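You operate a simulated robot arm through the tools that you are given. There is no shell and no other tool. Be economical: measure what you need, move in short steps, check, and stop when the job is done.

Carry out the task below with a simulated robot arm. There is one attempt and no reset: what you move stays moved.

## Task
Pack the missing soup, press DONE and send the small tote off.
Fine: scan it; the screen's second line names it; down the rollers: hold the blue button till the small tote has passed the yellow plate.

It is judged by the outcome, as a careful person would: the job done as asked, and still so three seconds after it is handed in. It fails if anything else is knocked over, pushed out of place, dropped, spilled or broken.

## Robot
A 7-joint arm with a two-finger parallel gripper, fixed in place. Base frame: the origin is at the foot of the arm, x ahead of it, y to its left, z up. Lengths are in cm, angles in rad, forces in N, time in s.
Its first joint turns from -1.152 to 1.152 rad. Payload 1.57 kg.
The TCP is the grasp point between the finger pads, 3 cm short of the fingertips. In the tool frame z runs along the fingers and y along their closing line. The gripper opens to 11 cm. The fingers are 2.4 cm wide and 1.2 cm thick; the gripper's body (4.8 by 11.2 cm) begins 7.8 cm behind the TCP.
Orientation is told as [roll, pitch, yaw] about the base's x, y, z axes, in that order, counted from this pose: with the fingers straight down and closing along the base's y, the tool's x points along the base's -x, its y along +y and its z along -z.

## Interface
- The arm moves only by the tool servo_tool. Its argument "rows" is one flat list of numbers, 7 for each row, row after row: the shift along the tool's x, y, z in cm, then the turn, a rotation vector about the tool's x, y, z in rad, then the finger opening in cm, from 0 to 11. In form: [tx, ty, tz, wx, wy, wz, gripper, tx, ty, tz, wx, wy, wz, gripper, ...]. A call has 1 to 20 rows; each row shifts and turns the commanded pose from where the row before left it, along the tool's axes as they then stand. Each row takes 0.2 s and may step no farther than 5 cm and 0.15 rad from the row before; otherwise, or with a gripper value out of range, the whole call is refused. A pose out of reach is approached as far as the arm can. The call stops where the force on the tool passes 90 N (or 10 N more than at its start, if that is more) or the arm is blocked; 0.2 s more then pass. Each finger travels about 10.8 cm/s and halts on what it meets, pressing with about 25 N; the grip force reading is that of the motor and also rises with nothing between the fingers. The clock runs only during rows and for 0.2 s after the last one: add rows that do not move to give the fingers time. The reply holds the time, the measured pose of the TCP, the force on the tool along the base axes, the opening and the grip force, in the units named above and with some noise.
- Cameras (640 x 400 px; columns grow to the right, rows downward): "scene" is fixed at [15.87, -39.2, 139.5]; the picture's right is [0.81, -0.58, 0.00], its down [-0.39, -0.54, -0.75] and it looks along [0.43, 0.61, -0.66] (base axes); focal length 214 px, centre (320, 200). "wrist" rides on the gripper at [-3.6, 0, -8] in the tool frame; the picture's right is [0.00, -1.00, 0.00], its down [0.97, 0.00, -0.24] and it looks along [0.24, 0.00, 0.97] (tool axes); focal length 218 px, centre (320, 200).
- get_image(camera): a new picture of that camera. The clock stands still meanwhile.
- pixel_to_xyz(camera, pixels): for up to 12 pixels [column, row] of the newest picture of that camera ("zoom" is the newest enlarged one), the place [x, y, z] in the base frame of the surface seen there, good to about 0.2 cm. The clock stands still meanwhile.
- inspect(camera, box): a new picture of the part [left, top, right, bottom] of that camera's present view, enlarged. The clock stands still meanwhile.
- close_job(): hands the job in; it is judged then, once.

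Keep the steps short. Do not move on a guess: measure, check each grasp and each placing, and mend mistakes. In all there are 80 turns and 46 pictures (those below and enlarged ones count). Leave the gripper open and the arm clear of the work at the hand-in unless told otherwise, and finish with a single line.

The tools are called after "Emit:" as a command line: name --argument value ..., lists and objects as JSON in quotes. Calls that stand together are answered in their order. servo_tool: Moves the arm, as the interface text tells. Its arguments: {"type":"object","properties":{"rows":{"type":"array","items":{"type":"number"}}},"required":["rows"]} The other tools are called the same way: get_image (camera) takes a picture; pixel_to_xyz (camera, pixels) gives the place of the surface under pixels of a picture; inspect (camera, box) takes an enlarged picture of a part of a camera's view; close_job () hands the job in.

At the start:

```text
clock: 0.0
ee_pos: [34.82, 24.59, 124.16]
orientation: [0.0, -0.001, 0.0]
force: [-1.2, 0.1, -0.9]
width: 10.99
finger_force: 0.1
```

scene: 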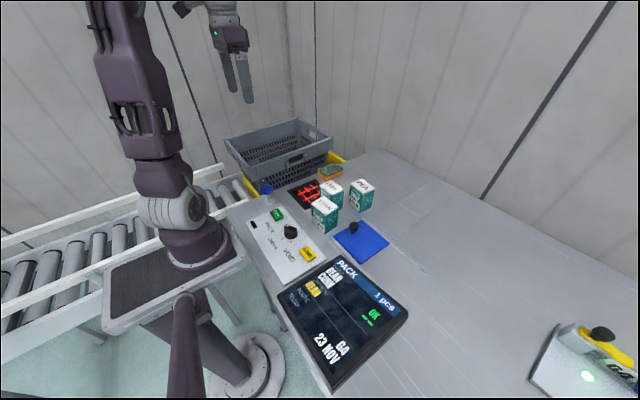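
wrist: 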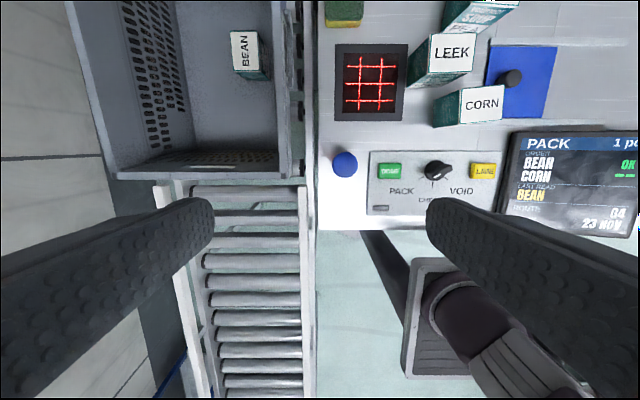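

I'll look closely at the screen, the panel and the soups before measuring anything.

Emit:
inspect --camera "scene" --box '[220, 160, 420, 390]'

Emit:
inspect --camera "wrist" --box '[310, 0, 640, 240]'

Emit:
inspect --camera "scene" --box '[200, 100, 400, 260]'

```text
1.74 times, centred on (320, 275) of scene
```

zoom: 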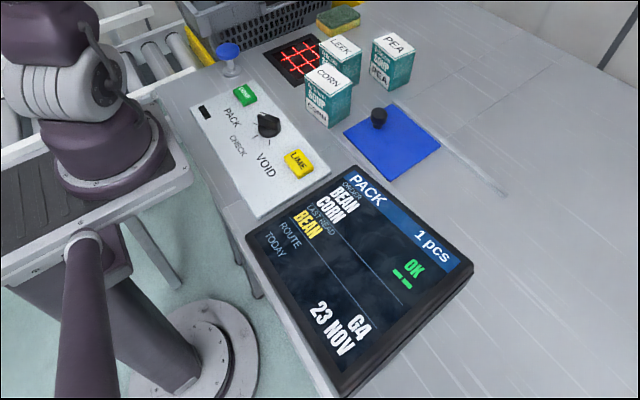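

```text
1.67 times, centred on (475, 120) of wrist
```

zoom: 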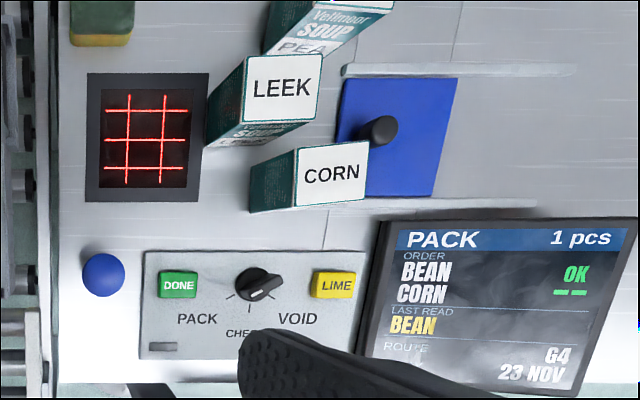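

```text
2.50 times, centred on (300, 180) of scene
```

zoom: 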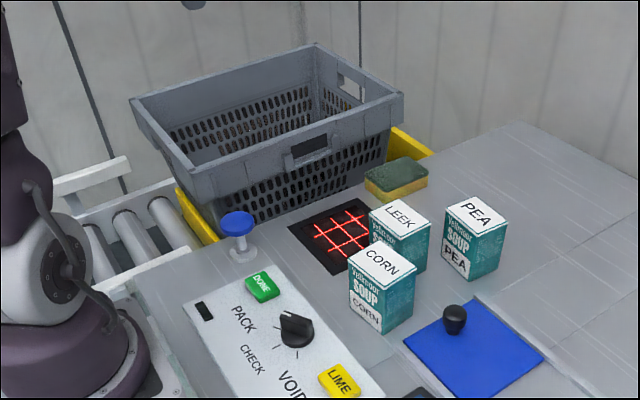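

The screen reads order BEAN (OK) and CORN (--), so the second line, CORN, is missing. Next I measure the corn box, scanner, panel, buttons and tote.

Emit:
pixel_to_xyz --camera "wrist" --pixels '[[467, 90], [502, 86], [503, 118], [467, 123], [437, 126], [371, 83], [336, 45], [406, 120], [344, 163], [390, 170], [438, 170], [482, 170]]'

Emit:
pixel_to_xyz --camera "wrist" --pixels '[[245, 50], [265, 75], [220, 120], [200, 180], [290, 175], [115, 175], [230, 200], [95, 10], [285, 10], [455, 53], [480, 15], [345, 12]]'

Emit:
inspect --camera "scene" --box '[500, 300, 640, 400]'

Emit:
inspect --camera "scene" --box '[0, 100, 240, 340]'

```text
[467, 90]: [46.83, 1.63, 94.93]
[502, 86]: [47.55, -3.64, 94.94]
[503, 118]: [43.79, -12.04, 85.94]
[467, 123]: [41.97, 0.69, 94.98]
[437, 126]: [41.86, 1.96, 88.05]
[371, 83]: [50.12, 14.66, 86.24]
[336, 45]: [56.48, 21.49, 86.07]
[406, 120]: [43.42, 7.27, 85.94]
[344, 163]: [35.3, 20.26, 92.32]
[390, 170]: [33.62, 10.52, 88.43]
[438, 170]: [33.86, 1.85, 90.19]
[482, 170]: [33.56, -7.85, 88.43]
```

```text
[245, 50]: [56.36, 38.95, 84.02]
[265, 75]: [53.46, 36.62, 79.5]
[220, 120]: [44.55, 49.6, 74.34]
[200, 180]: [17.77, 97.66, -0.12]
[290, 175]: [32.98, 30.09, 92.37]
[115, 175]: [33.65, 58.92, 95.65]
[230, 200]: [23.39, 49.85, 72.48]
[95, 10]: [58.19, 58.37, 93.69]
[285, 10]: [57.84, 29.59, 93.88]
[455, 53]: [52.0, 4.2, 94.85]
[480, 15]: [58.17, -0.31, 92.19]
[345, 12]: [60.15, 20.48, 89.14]
```

```text
4.00 times, centred on (570, 350) of scene
```

zoom: 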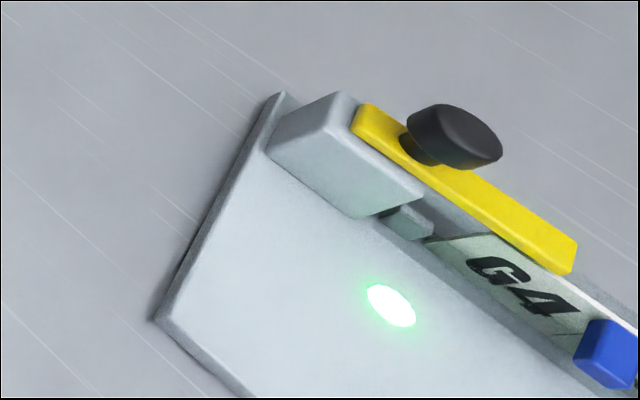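

```text
1.67 times, centred on (120, 220) of scene
```

zoom: 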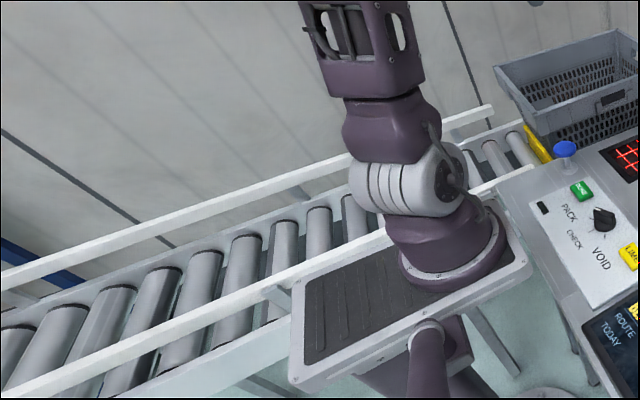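

CORN's box top is at about x 44.5, y -1, z 95, and the counter is at z 86. I'll move above and a little short of it, to see its sides and the panel from nearer.

Emit:
servo_tool --rows '[-1, -4.4, 1.5, 0, 0, 0, 11, -1, -4.4, 1.5, 0, 0, 0, 11, -1, -4.4, 1.5, 0, 0, 0, 11, -1, -4.4, 1.5, 0, 0, 0, 11, -1, -4.4, 1.5, 0, 0, 0, 11, -1, -3.5, 1.5, 0, 0, 0, 11, 0, 0, 0, 0, 0, 0, 11]'

Emit:
get_image --camera "wrist"

Emit:
get_image --camera "scene"

```text
clock: 1.6
ee_pos: [40.87, -0.89, 115.01]
orientation: [-0.002, 0.001, 0.002]
force: [-0.3, 0.2, -0.1]
width: 11.0
finger_force: 0.1
```

```text
38 pictures are left
```

wrist: 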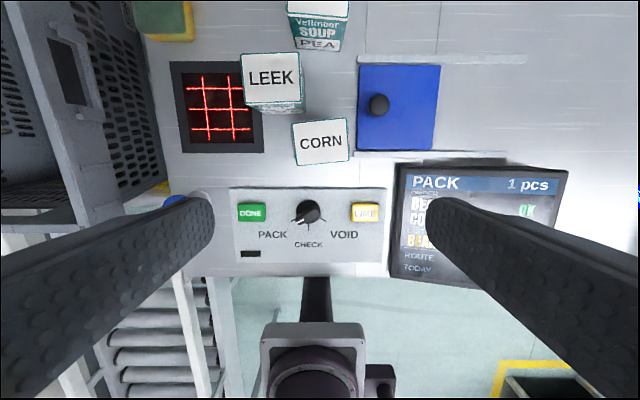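

```text
37 pictures are left
```

scene: 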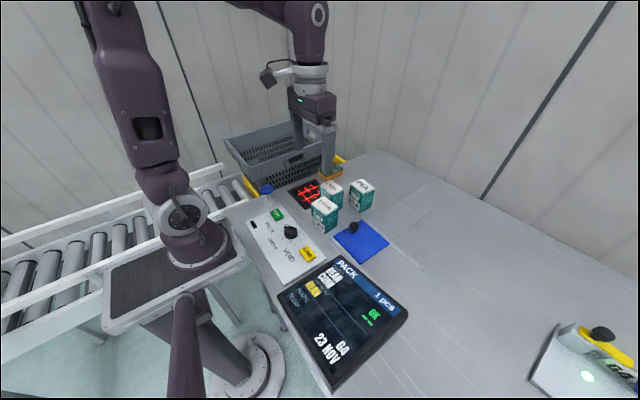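

I see CORN's top at (320,142), and the knob points to PACK. I'll measure the corners.

Emit:
pixel_to_xyz --camera "wrist" --pixels '[[294, 126], [343, 120], [346, 158], [298, 163], [320, 142], [271, 78], [299, 82], [248, 102], [378, 104], [217, 108], [364, 213], [162, 187]]'

Emit:
inspect --camera "wrist" --box '[140, 0, 400, 220]'

```text
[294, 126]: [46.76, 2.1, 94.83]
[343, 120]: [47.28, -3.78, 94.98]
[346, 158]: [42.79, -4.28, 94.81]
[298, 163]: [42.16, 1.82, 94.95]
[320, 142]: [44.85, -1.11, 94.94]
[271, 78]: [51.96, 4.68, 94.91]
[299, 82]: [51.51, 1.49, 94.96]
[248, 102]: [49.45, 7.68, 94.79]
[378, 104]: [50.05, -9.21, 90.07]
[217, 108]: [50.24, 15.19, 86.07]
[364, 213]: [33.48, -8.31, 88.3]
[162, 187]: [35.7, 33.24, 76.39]
```

```text
1.82 times, centred on (270, 110) of wrist
```

zoom: 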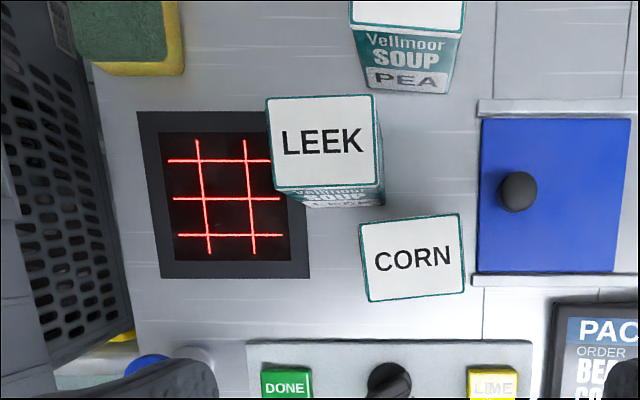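

Corn is centred on (44.8, -1.05), about 6.2 cm along y and 5 cm along x, turned about +0.09. I'll go over it, turn, and come down with fingers open to z 100 for a check.

Emit:
servo_tool --rows '[-3.93, -0.16, 1, 0, 0, -0.088, 11, 0, 0, 4, 0, 0, 0, 11, 0, 0, 4, 0, 0, 0, 11, 0, 0, 3, 0, 0, 0, 11, 0, 0, 0, 0, 0, 0, 11]'

Emit:
get_image --camera "wrist"

```text
clock: 2.8
ee_pos: [44.82, -1.13, 103.1]
orientation: [-0.002, 0.0, 0.088]
force: [0.5, 0.2, 0.2]
width: 11.02
finger_force: 0.0
```

```text
35 pictures are left
```

wrist: 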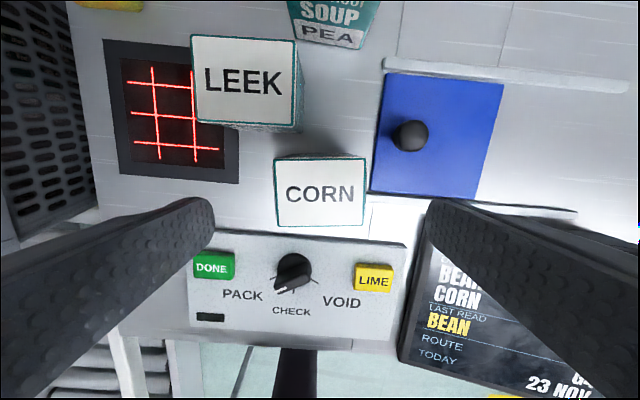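

The box is aligned and centred. The right finger might come near the screen's corner at (430,222), so I'll measure that.

Emit:
pixel_to_xyz --camera "wrist" --pixels '[[428, 225], [420, 290], [372, 188], [570, 212], [475, 205], [362, 205], [405, 155], [505, 90]]'

```text
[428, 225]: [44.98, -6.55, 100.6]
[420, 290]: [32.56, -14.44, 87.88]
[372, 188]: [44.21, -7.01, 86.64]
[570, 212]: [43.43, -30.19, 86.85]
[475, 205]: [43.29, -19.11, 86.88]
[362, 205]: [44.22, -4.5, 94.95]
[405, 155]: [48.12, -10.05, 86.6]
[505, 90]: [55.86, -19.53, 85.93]
```

All clear: screen begins past y -13, and the mat's rail is only z 86.9. I'll go down to z 91 and close.

Emit:
servo_tool --rows '[0, 0, 4, 0, 0, 0, 11, 0, 0, 4, 0, 0, 0, 11, 0, 0, 4, 0, 0, 0, 11, 0, 0, 0, 0, 0, 0, 11, 0, 0, 0, 0, 0, 0, 8, 0, 0, 0, 0, 0, 0, 5.5, 0, 0, 0, 0, 0, 0, 5.5, 0, 0, 0, 0, 0, 0, 5.5]'

```text
clock: 4.6
ee_pos: [44.43, -0.97, 90.72]
orientation: [-0.001, -0.001, 0.088]
force: [0.2, 0.6, -0.4]
width: 7.01
finger_force: 25.6
```

Gripped (opening 7.0, 25 N). I'll lift it straight up 14 cm and look at its faces.

Emit:
servo_tool --rows '[0, 0, -2, 0, 0, 0, 5.5, 0, 0, -4, 0, 0, 0, 5.5, 0, 0, -4, 0, 0, 0, 5.5, 0, 0, -4, 0, 0, 0, 5.5, 0, 0, 0, 0, 0, 0, 5.5]'

Emit:
inspect --camera "scene" --box '[240, 100, 400, 240]'

Emit:
get_image --camera "wrist"

```text
clock: 5.8
ee_pos: [44.61, -1.35, 105.09]
orientation: [0.002, 0.001, 0.088]
force: [1.0, -0.1, -2.5]
width: 6.99
finger_force: 25.0
```

```text
2.86 times, centred on (320, 170) of scene
```

zoom: 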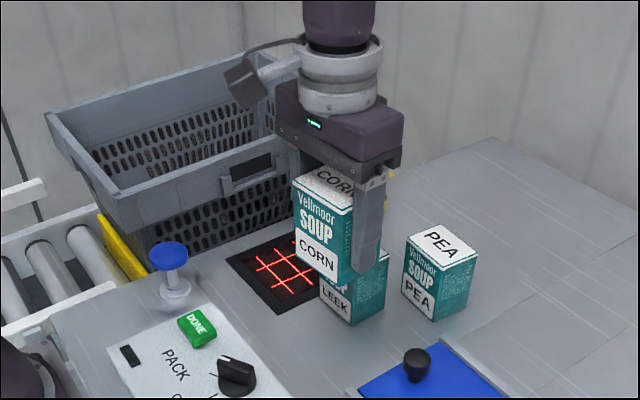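

```text
33 pictures are left
```

wrist: 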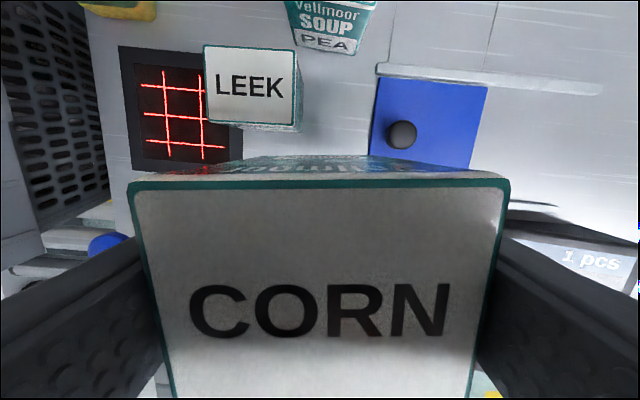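

The held box is clear. I see SOUP fronts on the ±x faces and no code, so the code is likely on the bottom. I'll square the yaw and carry it over the scanner, staying above LEEK.

Emit:
servo_tool --rows '[0, 0, 0, 0, 0, 0.088, 5.5, -1.4, 4.2, 0, 0, 0, 0, 5.5, -1.4, 4.2, 0, 0, 0, 0, 5.5, -1.4, 4.2, 0, 0, 0, 0, 5.5, -1.4, 4.4, 0, 0, 0, 0, 5.5, 0, 0, 0, 0, 0, 0, 5.5, 0, 0, 3, 0, 0, 0, 5.5, 0, 0, 3, 0, 0, 0, 5.5, 0, 0, 0, 0, 0, 0, 5.5]'

Emit:
inspect --camera "scene" --box '[220, 100, 420, 360]'

```text
clock: 7.8
ee_pos: [50.19, 16.16, 98.73]
orientation: [0.0, 0.001, 0.003]
force: [0.9, -0.3, -3.3]
width: 6.99
finger_force: 25.4
```

```text
1.54 times, centred on (320, 230) of scene
```

zoom: 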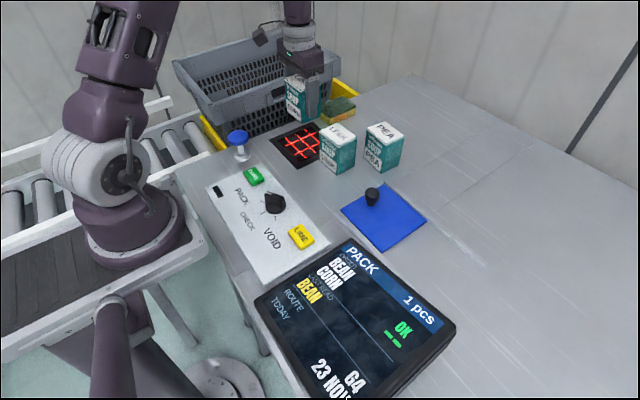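

Not read yet at this height. I'll lower to about 3 cm over the glass, wait, and check the screen.

Emit:
servo_tool --rows '[0, -0.8, 2, 0, 0, 0, 5.5, 0, 0, 2.5, 0, 0, 0, 5.5, 0, 0, 0, 0, 0, 0, 5.5, 0, 0, 0, 0, 0, 0, 5.5, 0, 0, 0, 0, 0, 0, 5.5]'

Emit:
inspect --camera "scene" --box '[220, 100, 420, 360]'

```text
clock: 9.0
ee_pos: [50.36, 15.34, 94.58]
orientation: [-0.002, -0.001, -0.001]
force: [-0.7, -0.1, -2.4]
width: 7.01
finger_force: 25.4
```

```text
1.54 times, centred on (320, 230) of scene
```

zoom: 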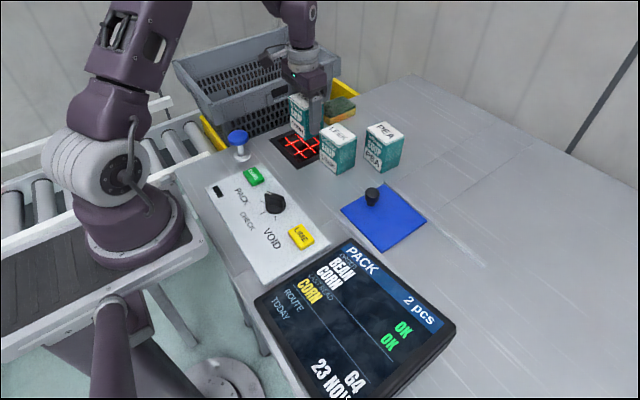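

The screen now reads 2 pcs, CORN OK. I'll lift straight up well above the tote rim (z about 95) and go over the tote.

Emit:
servo_tool --rows '[0, 0, -3, 0, 0, 0, 5.5, 0, 0, -4, 0, 0, 0, 5.5, 0, 0, -4, 0, 0, 0, 5.5, 0, 0, -3, 0, 0, 0, 5.5, 0.8, 4, 0, 0, 0, 0, 5.5, 1, 4.8, 0, 0, 0, 0, 5.5, 1, 4.8, 0, 0, 0, 0, 5.5, 1, 4.8, 0, 0, 0, 0, 5.5, 1, 4.8, 0, 0, 0, 0, 5.5, 1, 4.6, 0, 0, 0, 0, 5.5, 0, 0, 0, 0, 0, 0, 5.5]'

Emit:
get_image --camera "wrist"

Emit:
get_image --camera "scene"

```text
clock: 11.4
ee_pos: [44.63, 43.1, 108.89]
orientation: [-0.001, 0.002, 0.0]
force: [0.4, 0.3, -2.4]
width: 6.99
finger_force: 25.0
```

```text
30 pictures are left
```

wrist: 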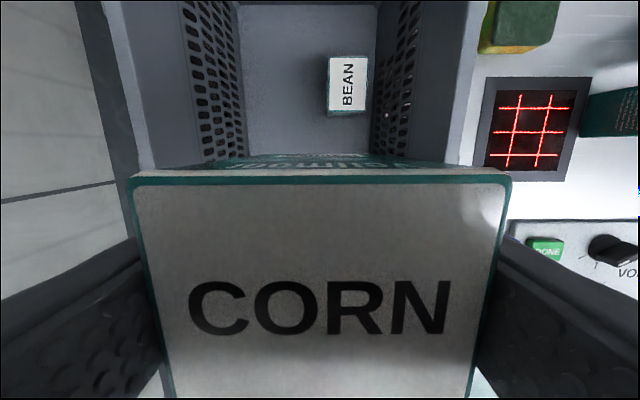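

```text
29 pictures are left
```

scene: 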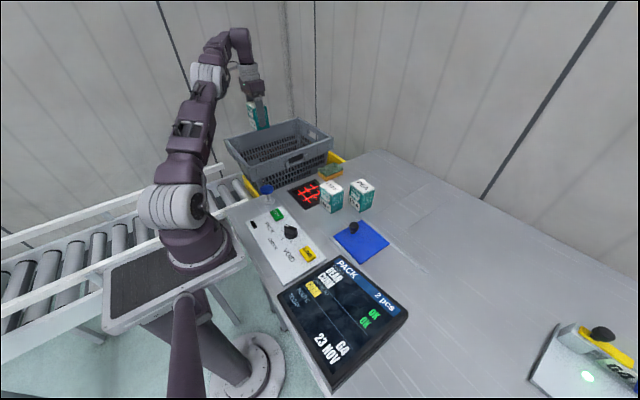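

BEAN is at (347,85) in the tote. I'll measure the tote floor's edges.

Emit:
pixel_to_xyz --camera "wrist" --pixels '[[243, 20], [247, 140], [374, 20], [370, 145], [310, 20], [328, 113], [365, 112], [330, 58], [183, 60], [420, 100], [145, 150], [465, 140]]'

```text
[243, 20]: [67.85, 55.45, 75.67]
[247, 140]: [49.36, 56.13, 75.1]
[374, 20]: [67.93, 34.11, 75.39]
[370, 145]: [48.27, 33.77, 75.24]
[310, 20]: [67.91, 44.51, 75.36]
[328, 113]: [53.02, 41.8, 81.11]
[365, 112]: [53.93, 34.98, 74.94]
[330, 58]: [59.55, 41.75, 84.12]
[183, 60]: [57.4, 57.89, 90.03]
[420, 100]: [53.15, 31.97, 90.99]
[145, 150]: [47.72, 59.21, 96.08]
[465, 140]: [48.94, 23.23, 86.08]
```

Floor is at z 75.2, y 34–56, with BEAN beyond x 53. I'll lower CORN at (44.6, 44.8), down to just above the floor.

Emit:
servo_tool --rows '[0, 1.7, 0, 0, 0, 0, 5.5, 0, 0, 4, 0, 0, 0, 5.5, 0, 0, 4, 0, 0, 0, 5.5, 0, 0, 4, 0, 0, 0, 5.5, 0, 0, 4, 0, 0, 0, 5.5, 0, 0, 4, 0, 0, 0, 5.5, 0, 0, 4, 0, 0, 0, 5.5, 0, 0, 3, 0, 0, 0, 5.5, 0, 0, 0, 0, 0, 0, 5.5]'

Emit:
inspect --camera "scene" --box '[200, 80, 360, 220]'

```text
clock: 13.4
ee_pos: [44.06, 43.96, 81.99]
orientation: [0.0, 0.001, 0.003]
force: [0.6, 0.0, -2.2]
width: 6.97
finger_force: 24.9
out of reach, approached as far as the arm can: row 1
```

```text
2.86 times, centred on (280, 150) of scene
```

zoom: 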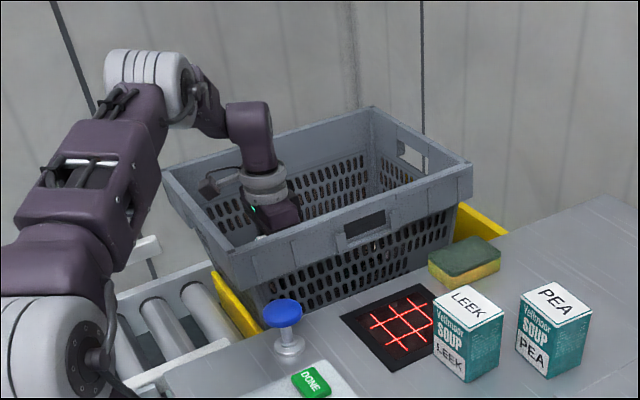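

It's 2 cm above the floor. I'll ease down in small steps.

Emit:
servo_tool --rows '[0, 0, 0.6, 0, 0, 0, 5.5, 0, 0, 0.6, 0, 0, 0, 5.5, 0, 0, 0.4, 0, 0, 0, 5.5, 0, 0, 0.2, 0, 0, 0, 5.5, 0, 0, 0, 0, 0, 0, 5.5]'

```text
clock: 14.6
ee_pos: [44.16, 43.77, 80.04]
orientation: [0.002, 0.0, 0.0]
force: [-0.6, -0.5, -2.7]
width: 6.99
finger_force: 24.7
```

Emit:
servo_tool --rows '[0, 0, 0.2, 0, 0, 0, 5.5, 0, 0, 0.2, 0, 0, 0, 5.5, 0, 0, 0, 0, 0, 0, 5.5]'

```text
clock: 15.4
ee_pos: [44.14, 43.93, 79.48]
orientation: [0.0, 0.0, 0.001]
force: [-0.6, -0.2, -3.6]
width: 6.98
finger_force: 24.4
```

No clear contact yet; I'll continue in tiny steps.

Emit:
servo_tool --rows '[0, 0, 0.2, 0, 0, 0, 5.5, 0, 0, 0.2, 0, 0, 0, 5.5, 0, 0, 0, 0, 0, 0, 5.5]'

```text
clock: 16.2
ee_pos: [44.22, 43.81, 79.31]
orientation: [0.001, -0.002, 0.001]
force: [-0.9, 0.6, 19.6]
width: 6.9
finger_force: 24.9
```

It is on the floor now (force +19.6 N up). I'll open the fingers and rise clear.

Emit:
servo_tool --rows '[0, 0, -0.1, 0, 0, 0, 7.5, 0, 0, 0, 0, 0, 0, 9, 0, 0, 0, 0, 0, 0, 10, 0, 0, 0, 0, 0, 0, 10, 0, 0, -3, 0, 0, 0, 10, 0, 0, -4, 0, 0, 0, 10, 0, 0, -4, 0, 0, 0, 10, 0, 0, -4, 0, 0, 0, 10, 0, 0, -5, 0, 0, 0, 10, 0, 0, -5, 0, 0, 0, 10, 0, 0, -5, 0, 0, 0, 10, 0, 0, 0, 0, 0, 0, 10]'

Emit:
get_image --camera "wrist"

```text
clock: 18.8
ee_pos: [44.32, 43.84, 109.06]
orientation: [-0.001, -0.001, 0.0]
force: [0.2, 0.4, -0.5]
width: 10.01
finger_force: 0.1
```

```text
27 pictures are left
```

wrist: 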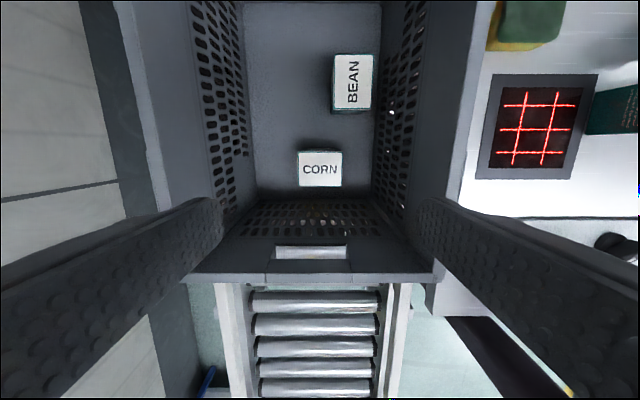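

CORN stands upright beside BEAN. Next I'll move above DONE with the fingers closing, staying high.

Emit:
servo_tool --rows '[2, -4, 0, 0, 0, 0, 6, 1.7, -4.9, 0, 0, 0, 0, 0, 1.7, -4.9, 0, 0, 0, 0, 0, 1.7, -4.9, 0, 0, 0, 0, 0, 1.7, -4.9, 0, 0, 0, 0, 0, 0.8, -4.9, 0, 0, 0, 0, 0, 1.1, -4.8, 0, 0, 0, 0, 0, 0, 0, 0, 0, 0, 0, 0]'

Emit:
get_image --camera "wrist"

Emit:
get_image --camera "scene"

```text
refused: row 2 steps farther than a row can; nothing moved
```

```text
26 pictures are left
```

wrist: 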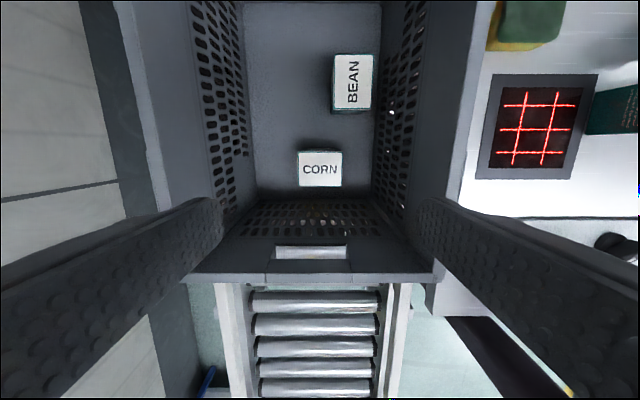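

```text
25 pictures are left
```

scene: 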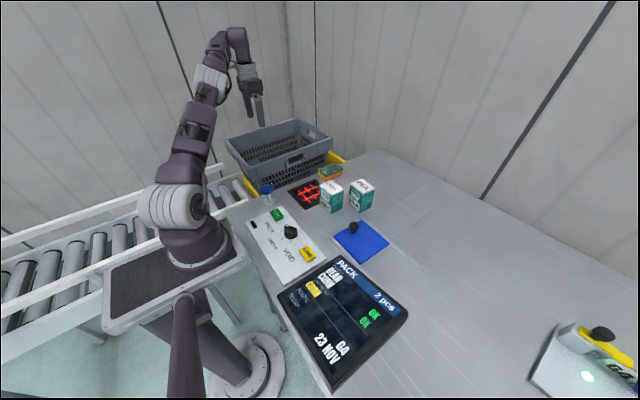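

The step was a little over the limit; I'll repeat with smaller steps.

Emit:
servo_tool --rows '[1.3, -4.2, 0, 0, 0, 0, 6, 1.3, -4.2, 0, 0, 0, 0, 0, 1.3, -4.2, 0, 0, 0, 0, 0, 1.3, -4.2, 0, 0, 0, 0, 0, 1.3, -4.2, 0, 0, 0, 0, 0, 1.3, -4.2, 0, 0, 0, 0, 0, 1.3, -4.2, 0, 0, 0, 0, 0, 1.6, -3.9, 0, 0, 0, 0, 0, 0, 0, 0, 0, 0, 0, 0]'

Emit:
get_image --camera "wrist"

Emit:
inspect --camera "scene" --box '[190, 100, 370, 220]'

```text
clock: 20.8
ee_pos: [44.25, 43.86, 108.94]
orientation: [0.002, -0.001, 0.003]
force: [0.9, 0.1, -0.7]
width: 0.02
finger_force: 21.5
out of reach, approached as far as the arm can: row 1, 2, 3, 4, 5, 6, 7, 8
```

```text
24 pictures are left
```

wrist: 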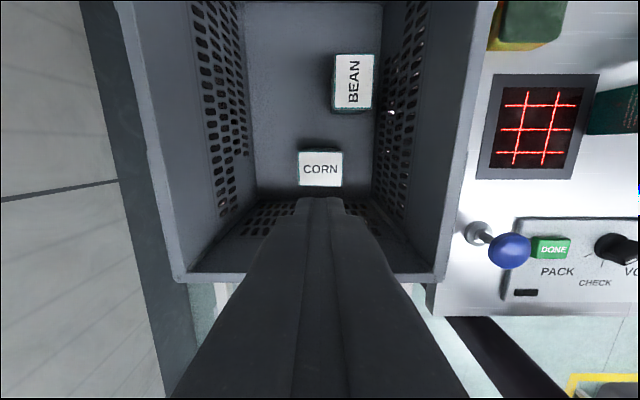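

```text
3.33 times, centred on (280, 160) of scene
```

zoom: 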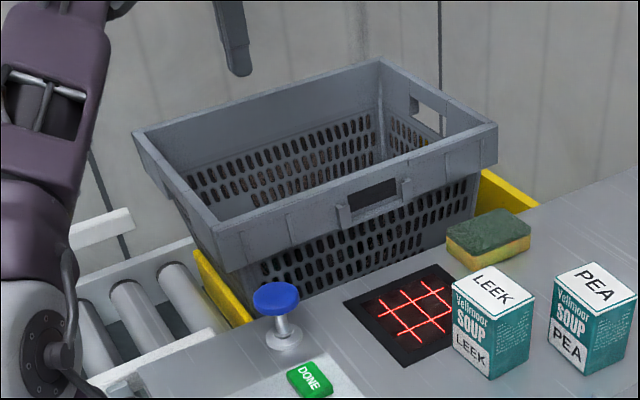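

The arm reports out of reach and hasn't moved. I'll try one small retreat along the way I came in (+x, -y).

Emit:
servo_tool --rows '[0, -1, 0, 0, 0, 0, 0, 0, -1, 0, 0, 0, 0, 0]'

```text
clock: 21.4
ee_pos: [44.27, 41.81, 108.95]
orientation: [0.0, 0.001, -0.002]
force: [-0.3, -0.3, 0.3]
width: 0.01
finger_force: 22.1
```

That works. I'll go along -y first, then draw back in x.

Emit:
servo_tool --rows '[0, -4.5, 0, 0, 0, 0, 0, 0, -4.5, 0, 0, 0, 0, 0, 0, -4.5, 0, 0, 0, 0, 0, 0, -4.5, 0, 0, 0, 0, 0, 0, -4.5, 0, 0, 0, 0, 0, 0, -4.5, 0, 0, 0, 0, 0, 0, -4.2, 0, 0, 0, 0, 0, 3, 0, 0, 0, 0, 0, 0, 3, 0, 0, 0, 0, 0, 0, 2, 0, 0, 0, 0, 0, 0, 2.7, 0, 0, 0, 0, 0, 0, 0, 0, 0, 0, 0, 0, 0]'

Emit:
get_image --camera "wrist"

```text
clock: 24.0
ee_pos: [33.49, 10.37, 108.96]
orientation: [0.001, 0.001, 0.001]
force: [0.6, -0.7, -0.2]
width: 0.01
finger_force: 21.2
```

```text
22 pictures are left
```

wrist: 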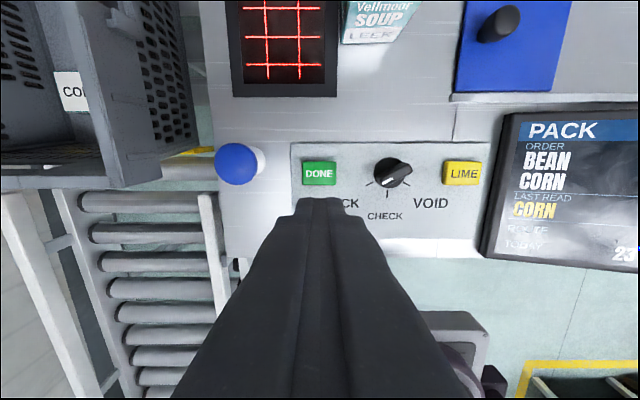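

Above DONE now. I'll measure the button, the blue button and the yellow strip near (195,152).

Emit:
pixel_to_xyz --camera "wrist" --pixels '[[319, 173], [305, 163], [335, 183], [237, 163], [225, 150], [250, 178], [195, 152], [390, 172], [205, 210], [180, 155], [260, 155], [100, 180]]'

Emit:
pixel_to_xyz --camera "scene" --pixels '[[246, 187], [337, 157], [232, 160], [100, 265], [220, 165], [120, 205]]'

```text
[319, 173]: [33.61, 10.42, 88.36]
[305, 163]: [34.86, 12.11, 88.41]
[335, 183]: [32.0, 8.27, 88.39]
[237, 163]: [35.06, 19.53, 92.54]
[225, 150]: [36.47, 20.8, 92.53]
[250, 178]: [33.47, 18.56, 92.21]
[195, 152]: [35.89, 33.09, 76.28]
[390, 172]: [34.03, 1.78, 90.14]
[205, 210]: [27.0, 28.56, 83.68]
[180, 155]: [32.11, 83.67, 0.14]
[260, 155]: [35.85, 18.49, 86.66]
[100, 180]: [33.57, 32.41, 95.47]
```

```text
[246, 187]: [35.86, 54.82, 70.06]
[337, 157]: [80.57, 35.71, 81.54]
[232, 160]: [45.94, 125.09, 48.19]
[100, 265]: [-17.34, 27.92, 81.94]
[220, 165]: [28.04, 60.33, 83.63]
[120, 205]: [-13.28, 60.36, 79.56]
```

DONE centre is (33.6, 10.3, 88.4). I'm above it; I'll lower the closed fingertips to about 0.6 cm over it.

Emit:
servo_tool --rows '[0, 0, 4, 0, 0, 0, 0, 0, 0, 4, 0, 0, 0, 0, 0, 0, 4, 0, 0, 0, 0, 0, 0, 3, 0, 0, 0, 0, 0, 0, 1.5, 0, 0, 0, 0, 0, 0, 0, 0, 0, 0, 0]'

```text
clock: 25.4
ee_pos: [33.51, 10.57, 92.53]
orientation: [-0.001, -0.001, 0.0]
force: [-0.4, -0.2, 0.6]
width: 0.02
finger_force: 20.9
```

Tips at z 89.5. I'll press in steps of 0.3 cm and then release.

Emit:
servo_tool --rows '[0, 0, 0.4, 0, 0, 0, 0, 0, 0, 0.3, 0, 0, 0, 0, 0, 0, 0.3, 0, 0, 0, 0, 0, 0, 0.3, 0, 0, 0, 0, 0, 0, 0.2, 0, 0, 0, 0, 0, 0, 0, 0, 0, 0, 0]'

Emit:
inspect --camera "scene" --box '[220, 190, 420, 390]'

```text
clock: 26.8
ee_pos: [33.45, 10.77, 91.11]
orientation: [-0.001, 0.0, 0.002]
force: [-1.3, -1.0, 1.6]
width: 0.0
finger_force: 21.3
```

```text
2.00 times, centred on (320, 290) of scene
```

zoom: 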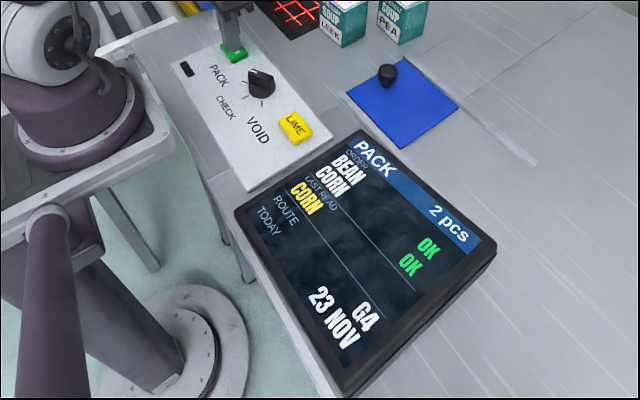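

Slight contact only (1.6 N), no reaction yet. I'll press a bit deeper.

Emit:
servo_tool --rows '[0, 0, 0.2, 0, 0, 0, 0, 0, 0, 0.2, 0, 0, 0, 0, 0, 0, 0, 0, 0, 0, 0]'

Emit:
inspect --camera "scene" --box '[220, 190, 420, 390]'

```text
clock: 27.6
ee_pos: [33.42, 10.68, 90.62]
orientation: [0.003, -0.003, 0.002]
force: [3.4, 0.5, 11.1]
width: 0.04
finger_force: 21.2
```

```text
2.00 times, centred on (320, 290) of scene
```

zoom: 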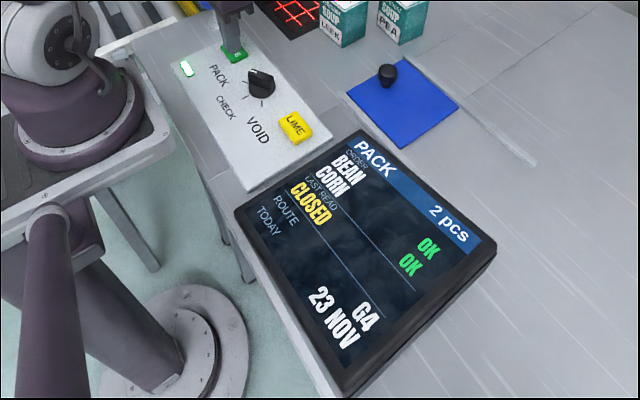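

Screen reads CLOSED and the lamp is green. I'll rise and go over the blue button at (35.0, 19.7, 92.5).

Emit:
servo_tool --rows '[0, 0, -2, 0, 0, 0, 0, 0, 0, -4, 0, 0, 0, 0, 0, 0, -4, 0, 0, 0, 0, 0, 0, -4, 0, 0, 0, 0, -0.8, 4.5, 0, 0, 0, 0, 0, -0.8, 4.5, 0, 0, 0, 0, 0, 0, 0, 0, 0, 0, 0, 0]'

Emit:
get_image --camera "wrist"

```text
clock: 29.2
ee_pos: [34.66, 19.49, 104.68]
orientation: [0.001, 0.0, 0.0]
force: [0.0, 0.1, -0.2]
width: 0.01
finger_force: 20.7
```

```text
19 pictures are left
```

wrist: 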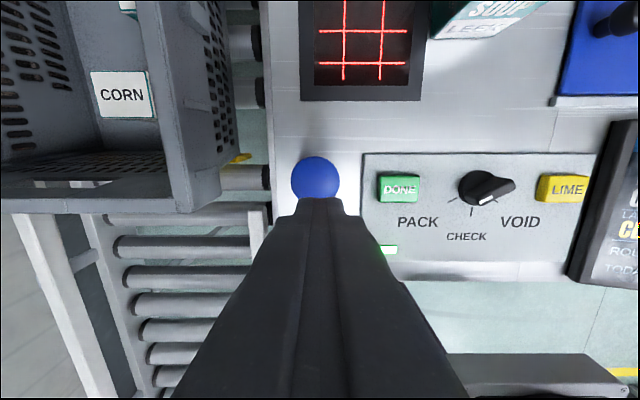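

The cap is at (315,178). I'll measure it once more from here.

Emit:
pixel_to_xyz --camera "wrist" --pixels '[[315, 177], [315, 158], [293, 177], [337, 177], [315, 192], [285, 195], [240, 158]]'

```text
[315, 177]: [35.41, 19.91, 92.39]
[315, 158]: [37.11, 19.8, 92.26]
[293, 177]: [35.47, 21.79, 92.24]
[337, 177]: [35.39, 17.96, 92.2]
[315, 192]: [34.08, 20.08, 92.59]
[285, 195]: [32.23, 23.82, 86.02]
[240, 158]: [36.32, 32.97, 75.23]
```

Cap centre is (35.3, 19.9). I'll shift over it and come down to tips at about z 93.2.

Emit:
servo_tool --rows '[-0.6, 0.4, 0, 0, 0, 0, 0, 0, 0, 4, 0, 0, 0, 0, 0, 0, 3, 0, 0, 0, 0, 0, 0, 1.5, 0, 0, 0, 0, 0, 0, 0, 0, 0, 0, 0]'

```text
clock: 30.4
ee_pos: [35.48, 20.13, 96.29]
orientation: [-0.001, -0.001, 0.001]
force: [-0.2, -0.1, 0.3]
width: 0.0
finger_force: 21.1
```

I'll press stepwise and watch the force.

Emit:
servo_tool --rows '[0, 0, 0.4, 0, 0, 0, 0, 0, 0, 0.3, 0, 0, 0, 0, 0, 0, 0.3, 0, 0, 0, 0, 0, 0, 0.3, 0, 0, 0, 0, 0, 0, 0, 0, 0, 0, 0]'

Emit:
inspect --camera "scene" --box '[150, 80, 370, 230]'

```text
clock: 31.6
ee_pos: [35.58, 20.02, 95.04]
orientation: [-0.001, 0.0, 0.002]
force: [0.0, 1.5, 3.5]
width: 0.0
finger_force: 21.1
```

```text
2.67 times, centred on (260, 155) of scene
```

zoom: 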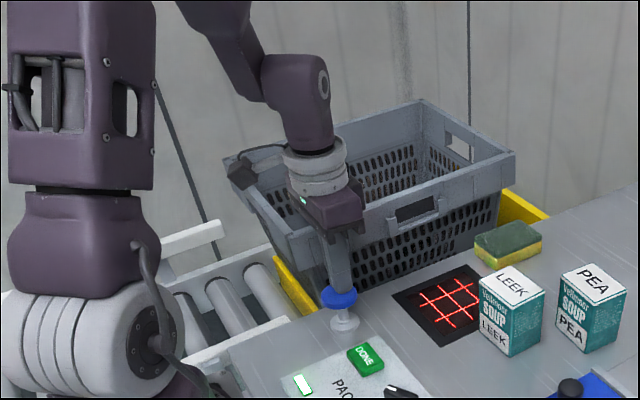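

Touching at 3.5 N, nothing has moved yet. I'll press deeper.

Emit:
servo_tool --rows '[0, 0, 0.3, 0, 0, 0, 0, 0, 0, 0.3, 0, 0, 0, 0, 0, 0, 0.2, 0, 0, 0, 0, 0, 0, 0, 0, 0, 0, 0]'

Emit:
inspect --camera "scene" --box '[150, 80, 370, 230]'

```text
clock: 32.6
ee_pos: [35.62, 19.91, 94.03]
orientation: [0.001, 0.0, -0.001]
force: [-1.0, -3.7, 4.7]
width: 0.0
finger_force: 21.6
```

```text
2.67 times, centred on (260, 155) of scene
```

zoom: 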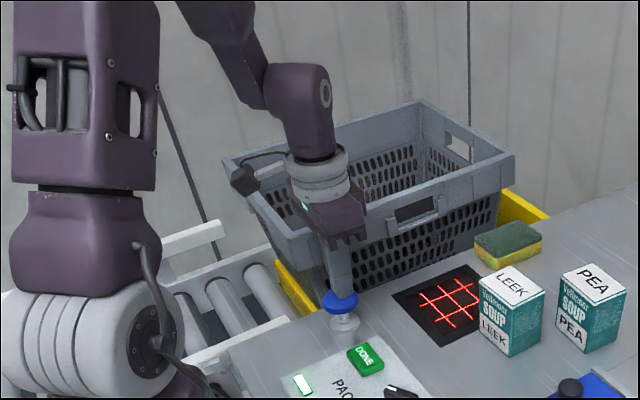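

The cap travels (about 1.2 cm so far, 4.7 N). I'll go on a little deeper.

Emit:
servo_tool --rows '[0, 0, 0.3, 0, 0, 0, 0, 0, 0, 0.3, 0, 0, 0, 0, 0, 0, 0.3, 0, 0, 0, 0, 0, 0, 0, 0, 0, 0, 0]'

Emit:
inspect --camera "scene" --box '[150, 80, 370, 230]'

```text
clock: 33.6
ee_pos: [35.58, 19.95, 93.25]
orientation: [0.003, -0.002, -0.001]
force: [3.8, 1.3, 7.1]
width: 0.0
finger_force: 21.5
```

```text
2.67 times, centred on (260, 155) of scene
```

zoom: 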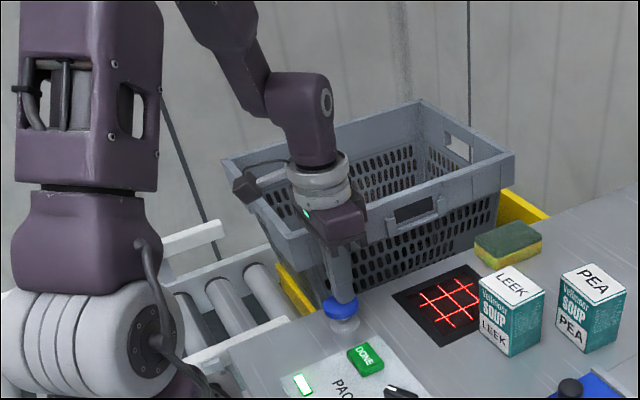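

It is still travelling (tips at z 90.2). I'll continue down until it bottoms out.

Emit:
servo_tool --rows '[0, 0, 0.3, 0, 0, 0, 0, 0, 0, 0.3, 0, 0, 0, 0, 0, 0, 0.3, 0, 0, 0, 0, 0, 0, 0, 0, 0, 0, 0]'

Emit:
inspect --camera "scene" --box '[150, 80, 370, 230]'

```text
clock: 34.6
ee_pos: [35.6, 20.04, 92.2]
orientation: [-0.002, 0.0, 0.001]
force: [0.6, 0.1, 7.9]
width: 0.01
finger_force: 21.7
```

```text
2.67 times, centred on (260, 155) of scene
```

zoom: 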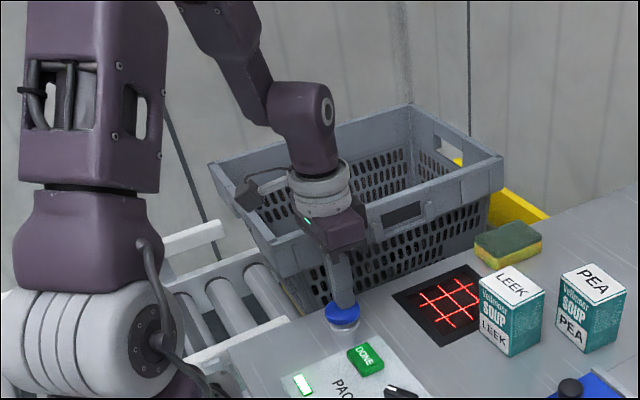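

The plate dropped and the tote is rolling. I hold the button down and wait 1.6 s.

Emit:
servo_tool --rows '[0, 0, 0.1, 0, 0, 0, 0, 0, 0, 0, 0, 0, 0, 0, 0, 0, 0, 0, 0, 0, 0, 0, 0, 0, 0, 0, 0, 0, 0, 0, 0, 0, 0, 0, 0, 0, 0, 0, 0, 0, 0, 0, 0, 0, 0, 0, 0, 0, 0]'

Emit:
get_image --camera "scene"

```text
clock: 36.2
ee_pos: [35.56, 19.93, 92.26]
orientation: [0.0, 0.001, 0.001]
force: [-0.3, 3.7, 7.4]
width: 0.0
finger_force: 21.5
```

```text
14 pictures are left
```

scene: 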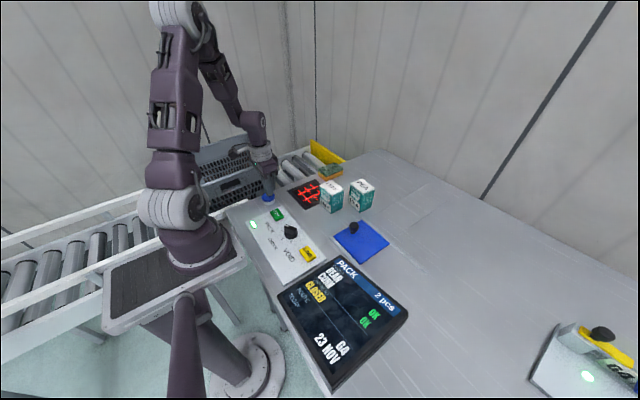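

The tote's rear is still about level with the button. I hold another 1 s.

Emit:
servo_tool --rows '[0, 0, 0, 0, 0, 0, 0, 0, 0, 0, 0, 0, 0, 0, 0, 0, 0, 0, 0, 0, 0, 0, 0, 0, 0, 0, 0, 0, 0, 0, 0, 0, 0, 0, 0]'

Emit:
get_image --camera "scene"

```text
clock: 37.4
ee_pos: [35.49, 19.91, 92.18]
orientation: [0.0, -0.001, 0.0]
force: [-0.4, 2.7, 7.7]
width: 0.0
finger_force: 21.3
```

```text
13 pictures are left
```

scene: 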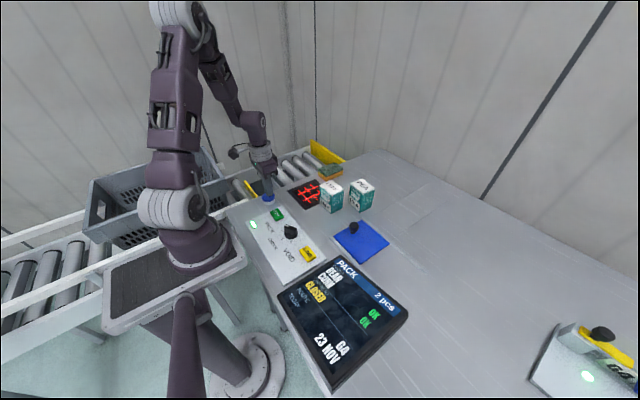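

The tote has moved well on; I'll zoom to see whether its rear has cleared the yellow plate at (250,187).

Emit:
inspect --camera "scene" --box '[60, 100, 300, 270]'

Emit:
pixel_to_xyz --camera "scene" --pixels '[[222, 182], [228, 195], [215, 155], [250, 188], [232, 183]]'

```text
2.35 times, centred on (180, 185) of scene
```

zoom: 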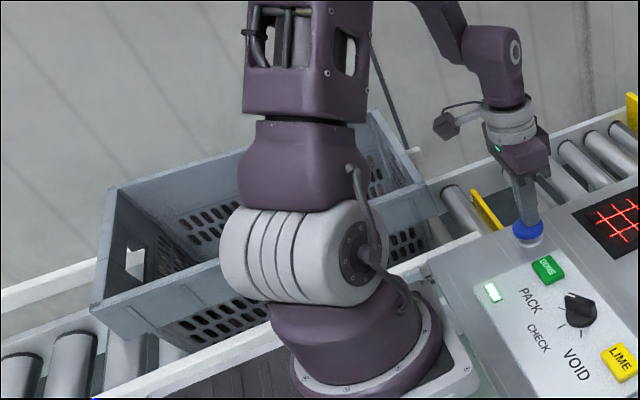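

```text
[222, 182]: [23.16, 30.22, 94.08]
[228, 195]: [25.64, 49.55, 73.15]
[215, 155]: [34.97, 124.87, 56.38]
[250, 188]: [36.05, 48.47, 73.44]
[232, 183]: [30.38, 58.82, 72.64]
```

The tote's rear is at x 23, past the plate at x 36. I release the button and rise clear.

Emit:
servo_tool --rows '[0, 0, -2, 0, 0, 0, 0, 0, 0, -3, 0, 0, 0, 0, 0, 0, -4, 0, 0, 0, 0, 0, 0, -4, 0, 0, 0, 0, 0, 0, -4, 0, 0, 0, 5, 0, 0, -4, 0, 0, 0, 10, 0, 0, 0, 0, 0, 0, 10]'

Emit:
get_image --camera "scene"

```text
clock: 39.0
ee_pos: [35.78, 20.08, 113.34]
orientation: [0.0, 0.001, 0.001]
force: [-0.1, -0.1, 0.7]
width: 10.0
finger_force: 0.0
```

```text
11 pictures are left
```

scene: 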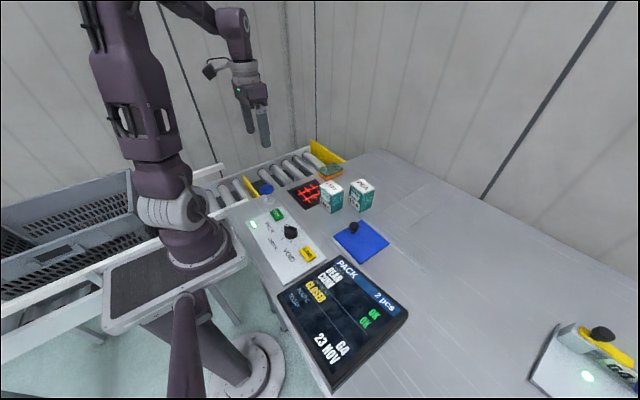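

The tote rolls on and the yellow plate is back up. I'll wait 2 s and check everything has settled.

Emit:
servo_tool --rows '[0, 0, 0, 0, 0, 0, 10, 0, 0, 0, 0, 0, 0, 10, 0, 0, 0, 0, 0, 0, 10, 0, 0, 0, 0, 0, 0, 10, 0, 0, 0, 0, 0, 0, 10, 0, 0, 0, 0, 0, 0, 10, 0, 0, 0, 0, 0, 0, 10, 0, 0, 0, 0, 0, 0, 10, 0, 0, 0, 0, 0, 0, 10]'

Emit:
get_image --camera "scene"

Emit:
inspect --camera "scene" --box '[200, 120, 380, 270]'

```text
clock: 41.0
ee_pos: [35.65, 20.14, 113.28]
orientation: [0.0, 0.001, -0.001]
force: [-0.4, 0.2, -0.4]
width: 10.03
finger_force: 0.0
```

```text
10 pictures are left
```

scene: 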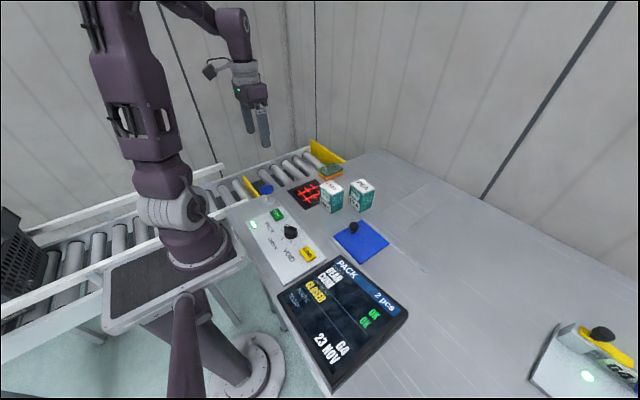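

```text
2.67 times, centred on (290, 195) of scene
```

zoom: 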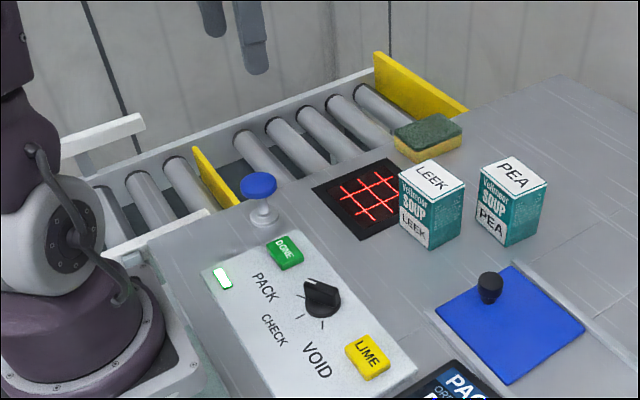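

The tote has run down the rollers past the plate, the plate is up again, the button is released, and all else is in place. The gripper is open and clear, so I'm handing in.

Emit:
close_job

```text
The job is handed in.
```

CORN was scanned and packed with BEAN, DONE was pressed (the screen reads CLOSED), and the small tote went down the rollers past the yellow plate.
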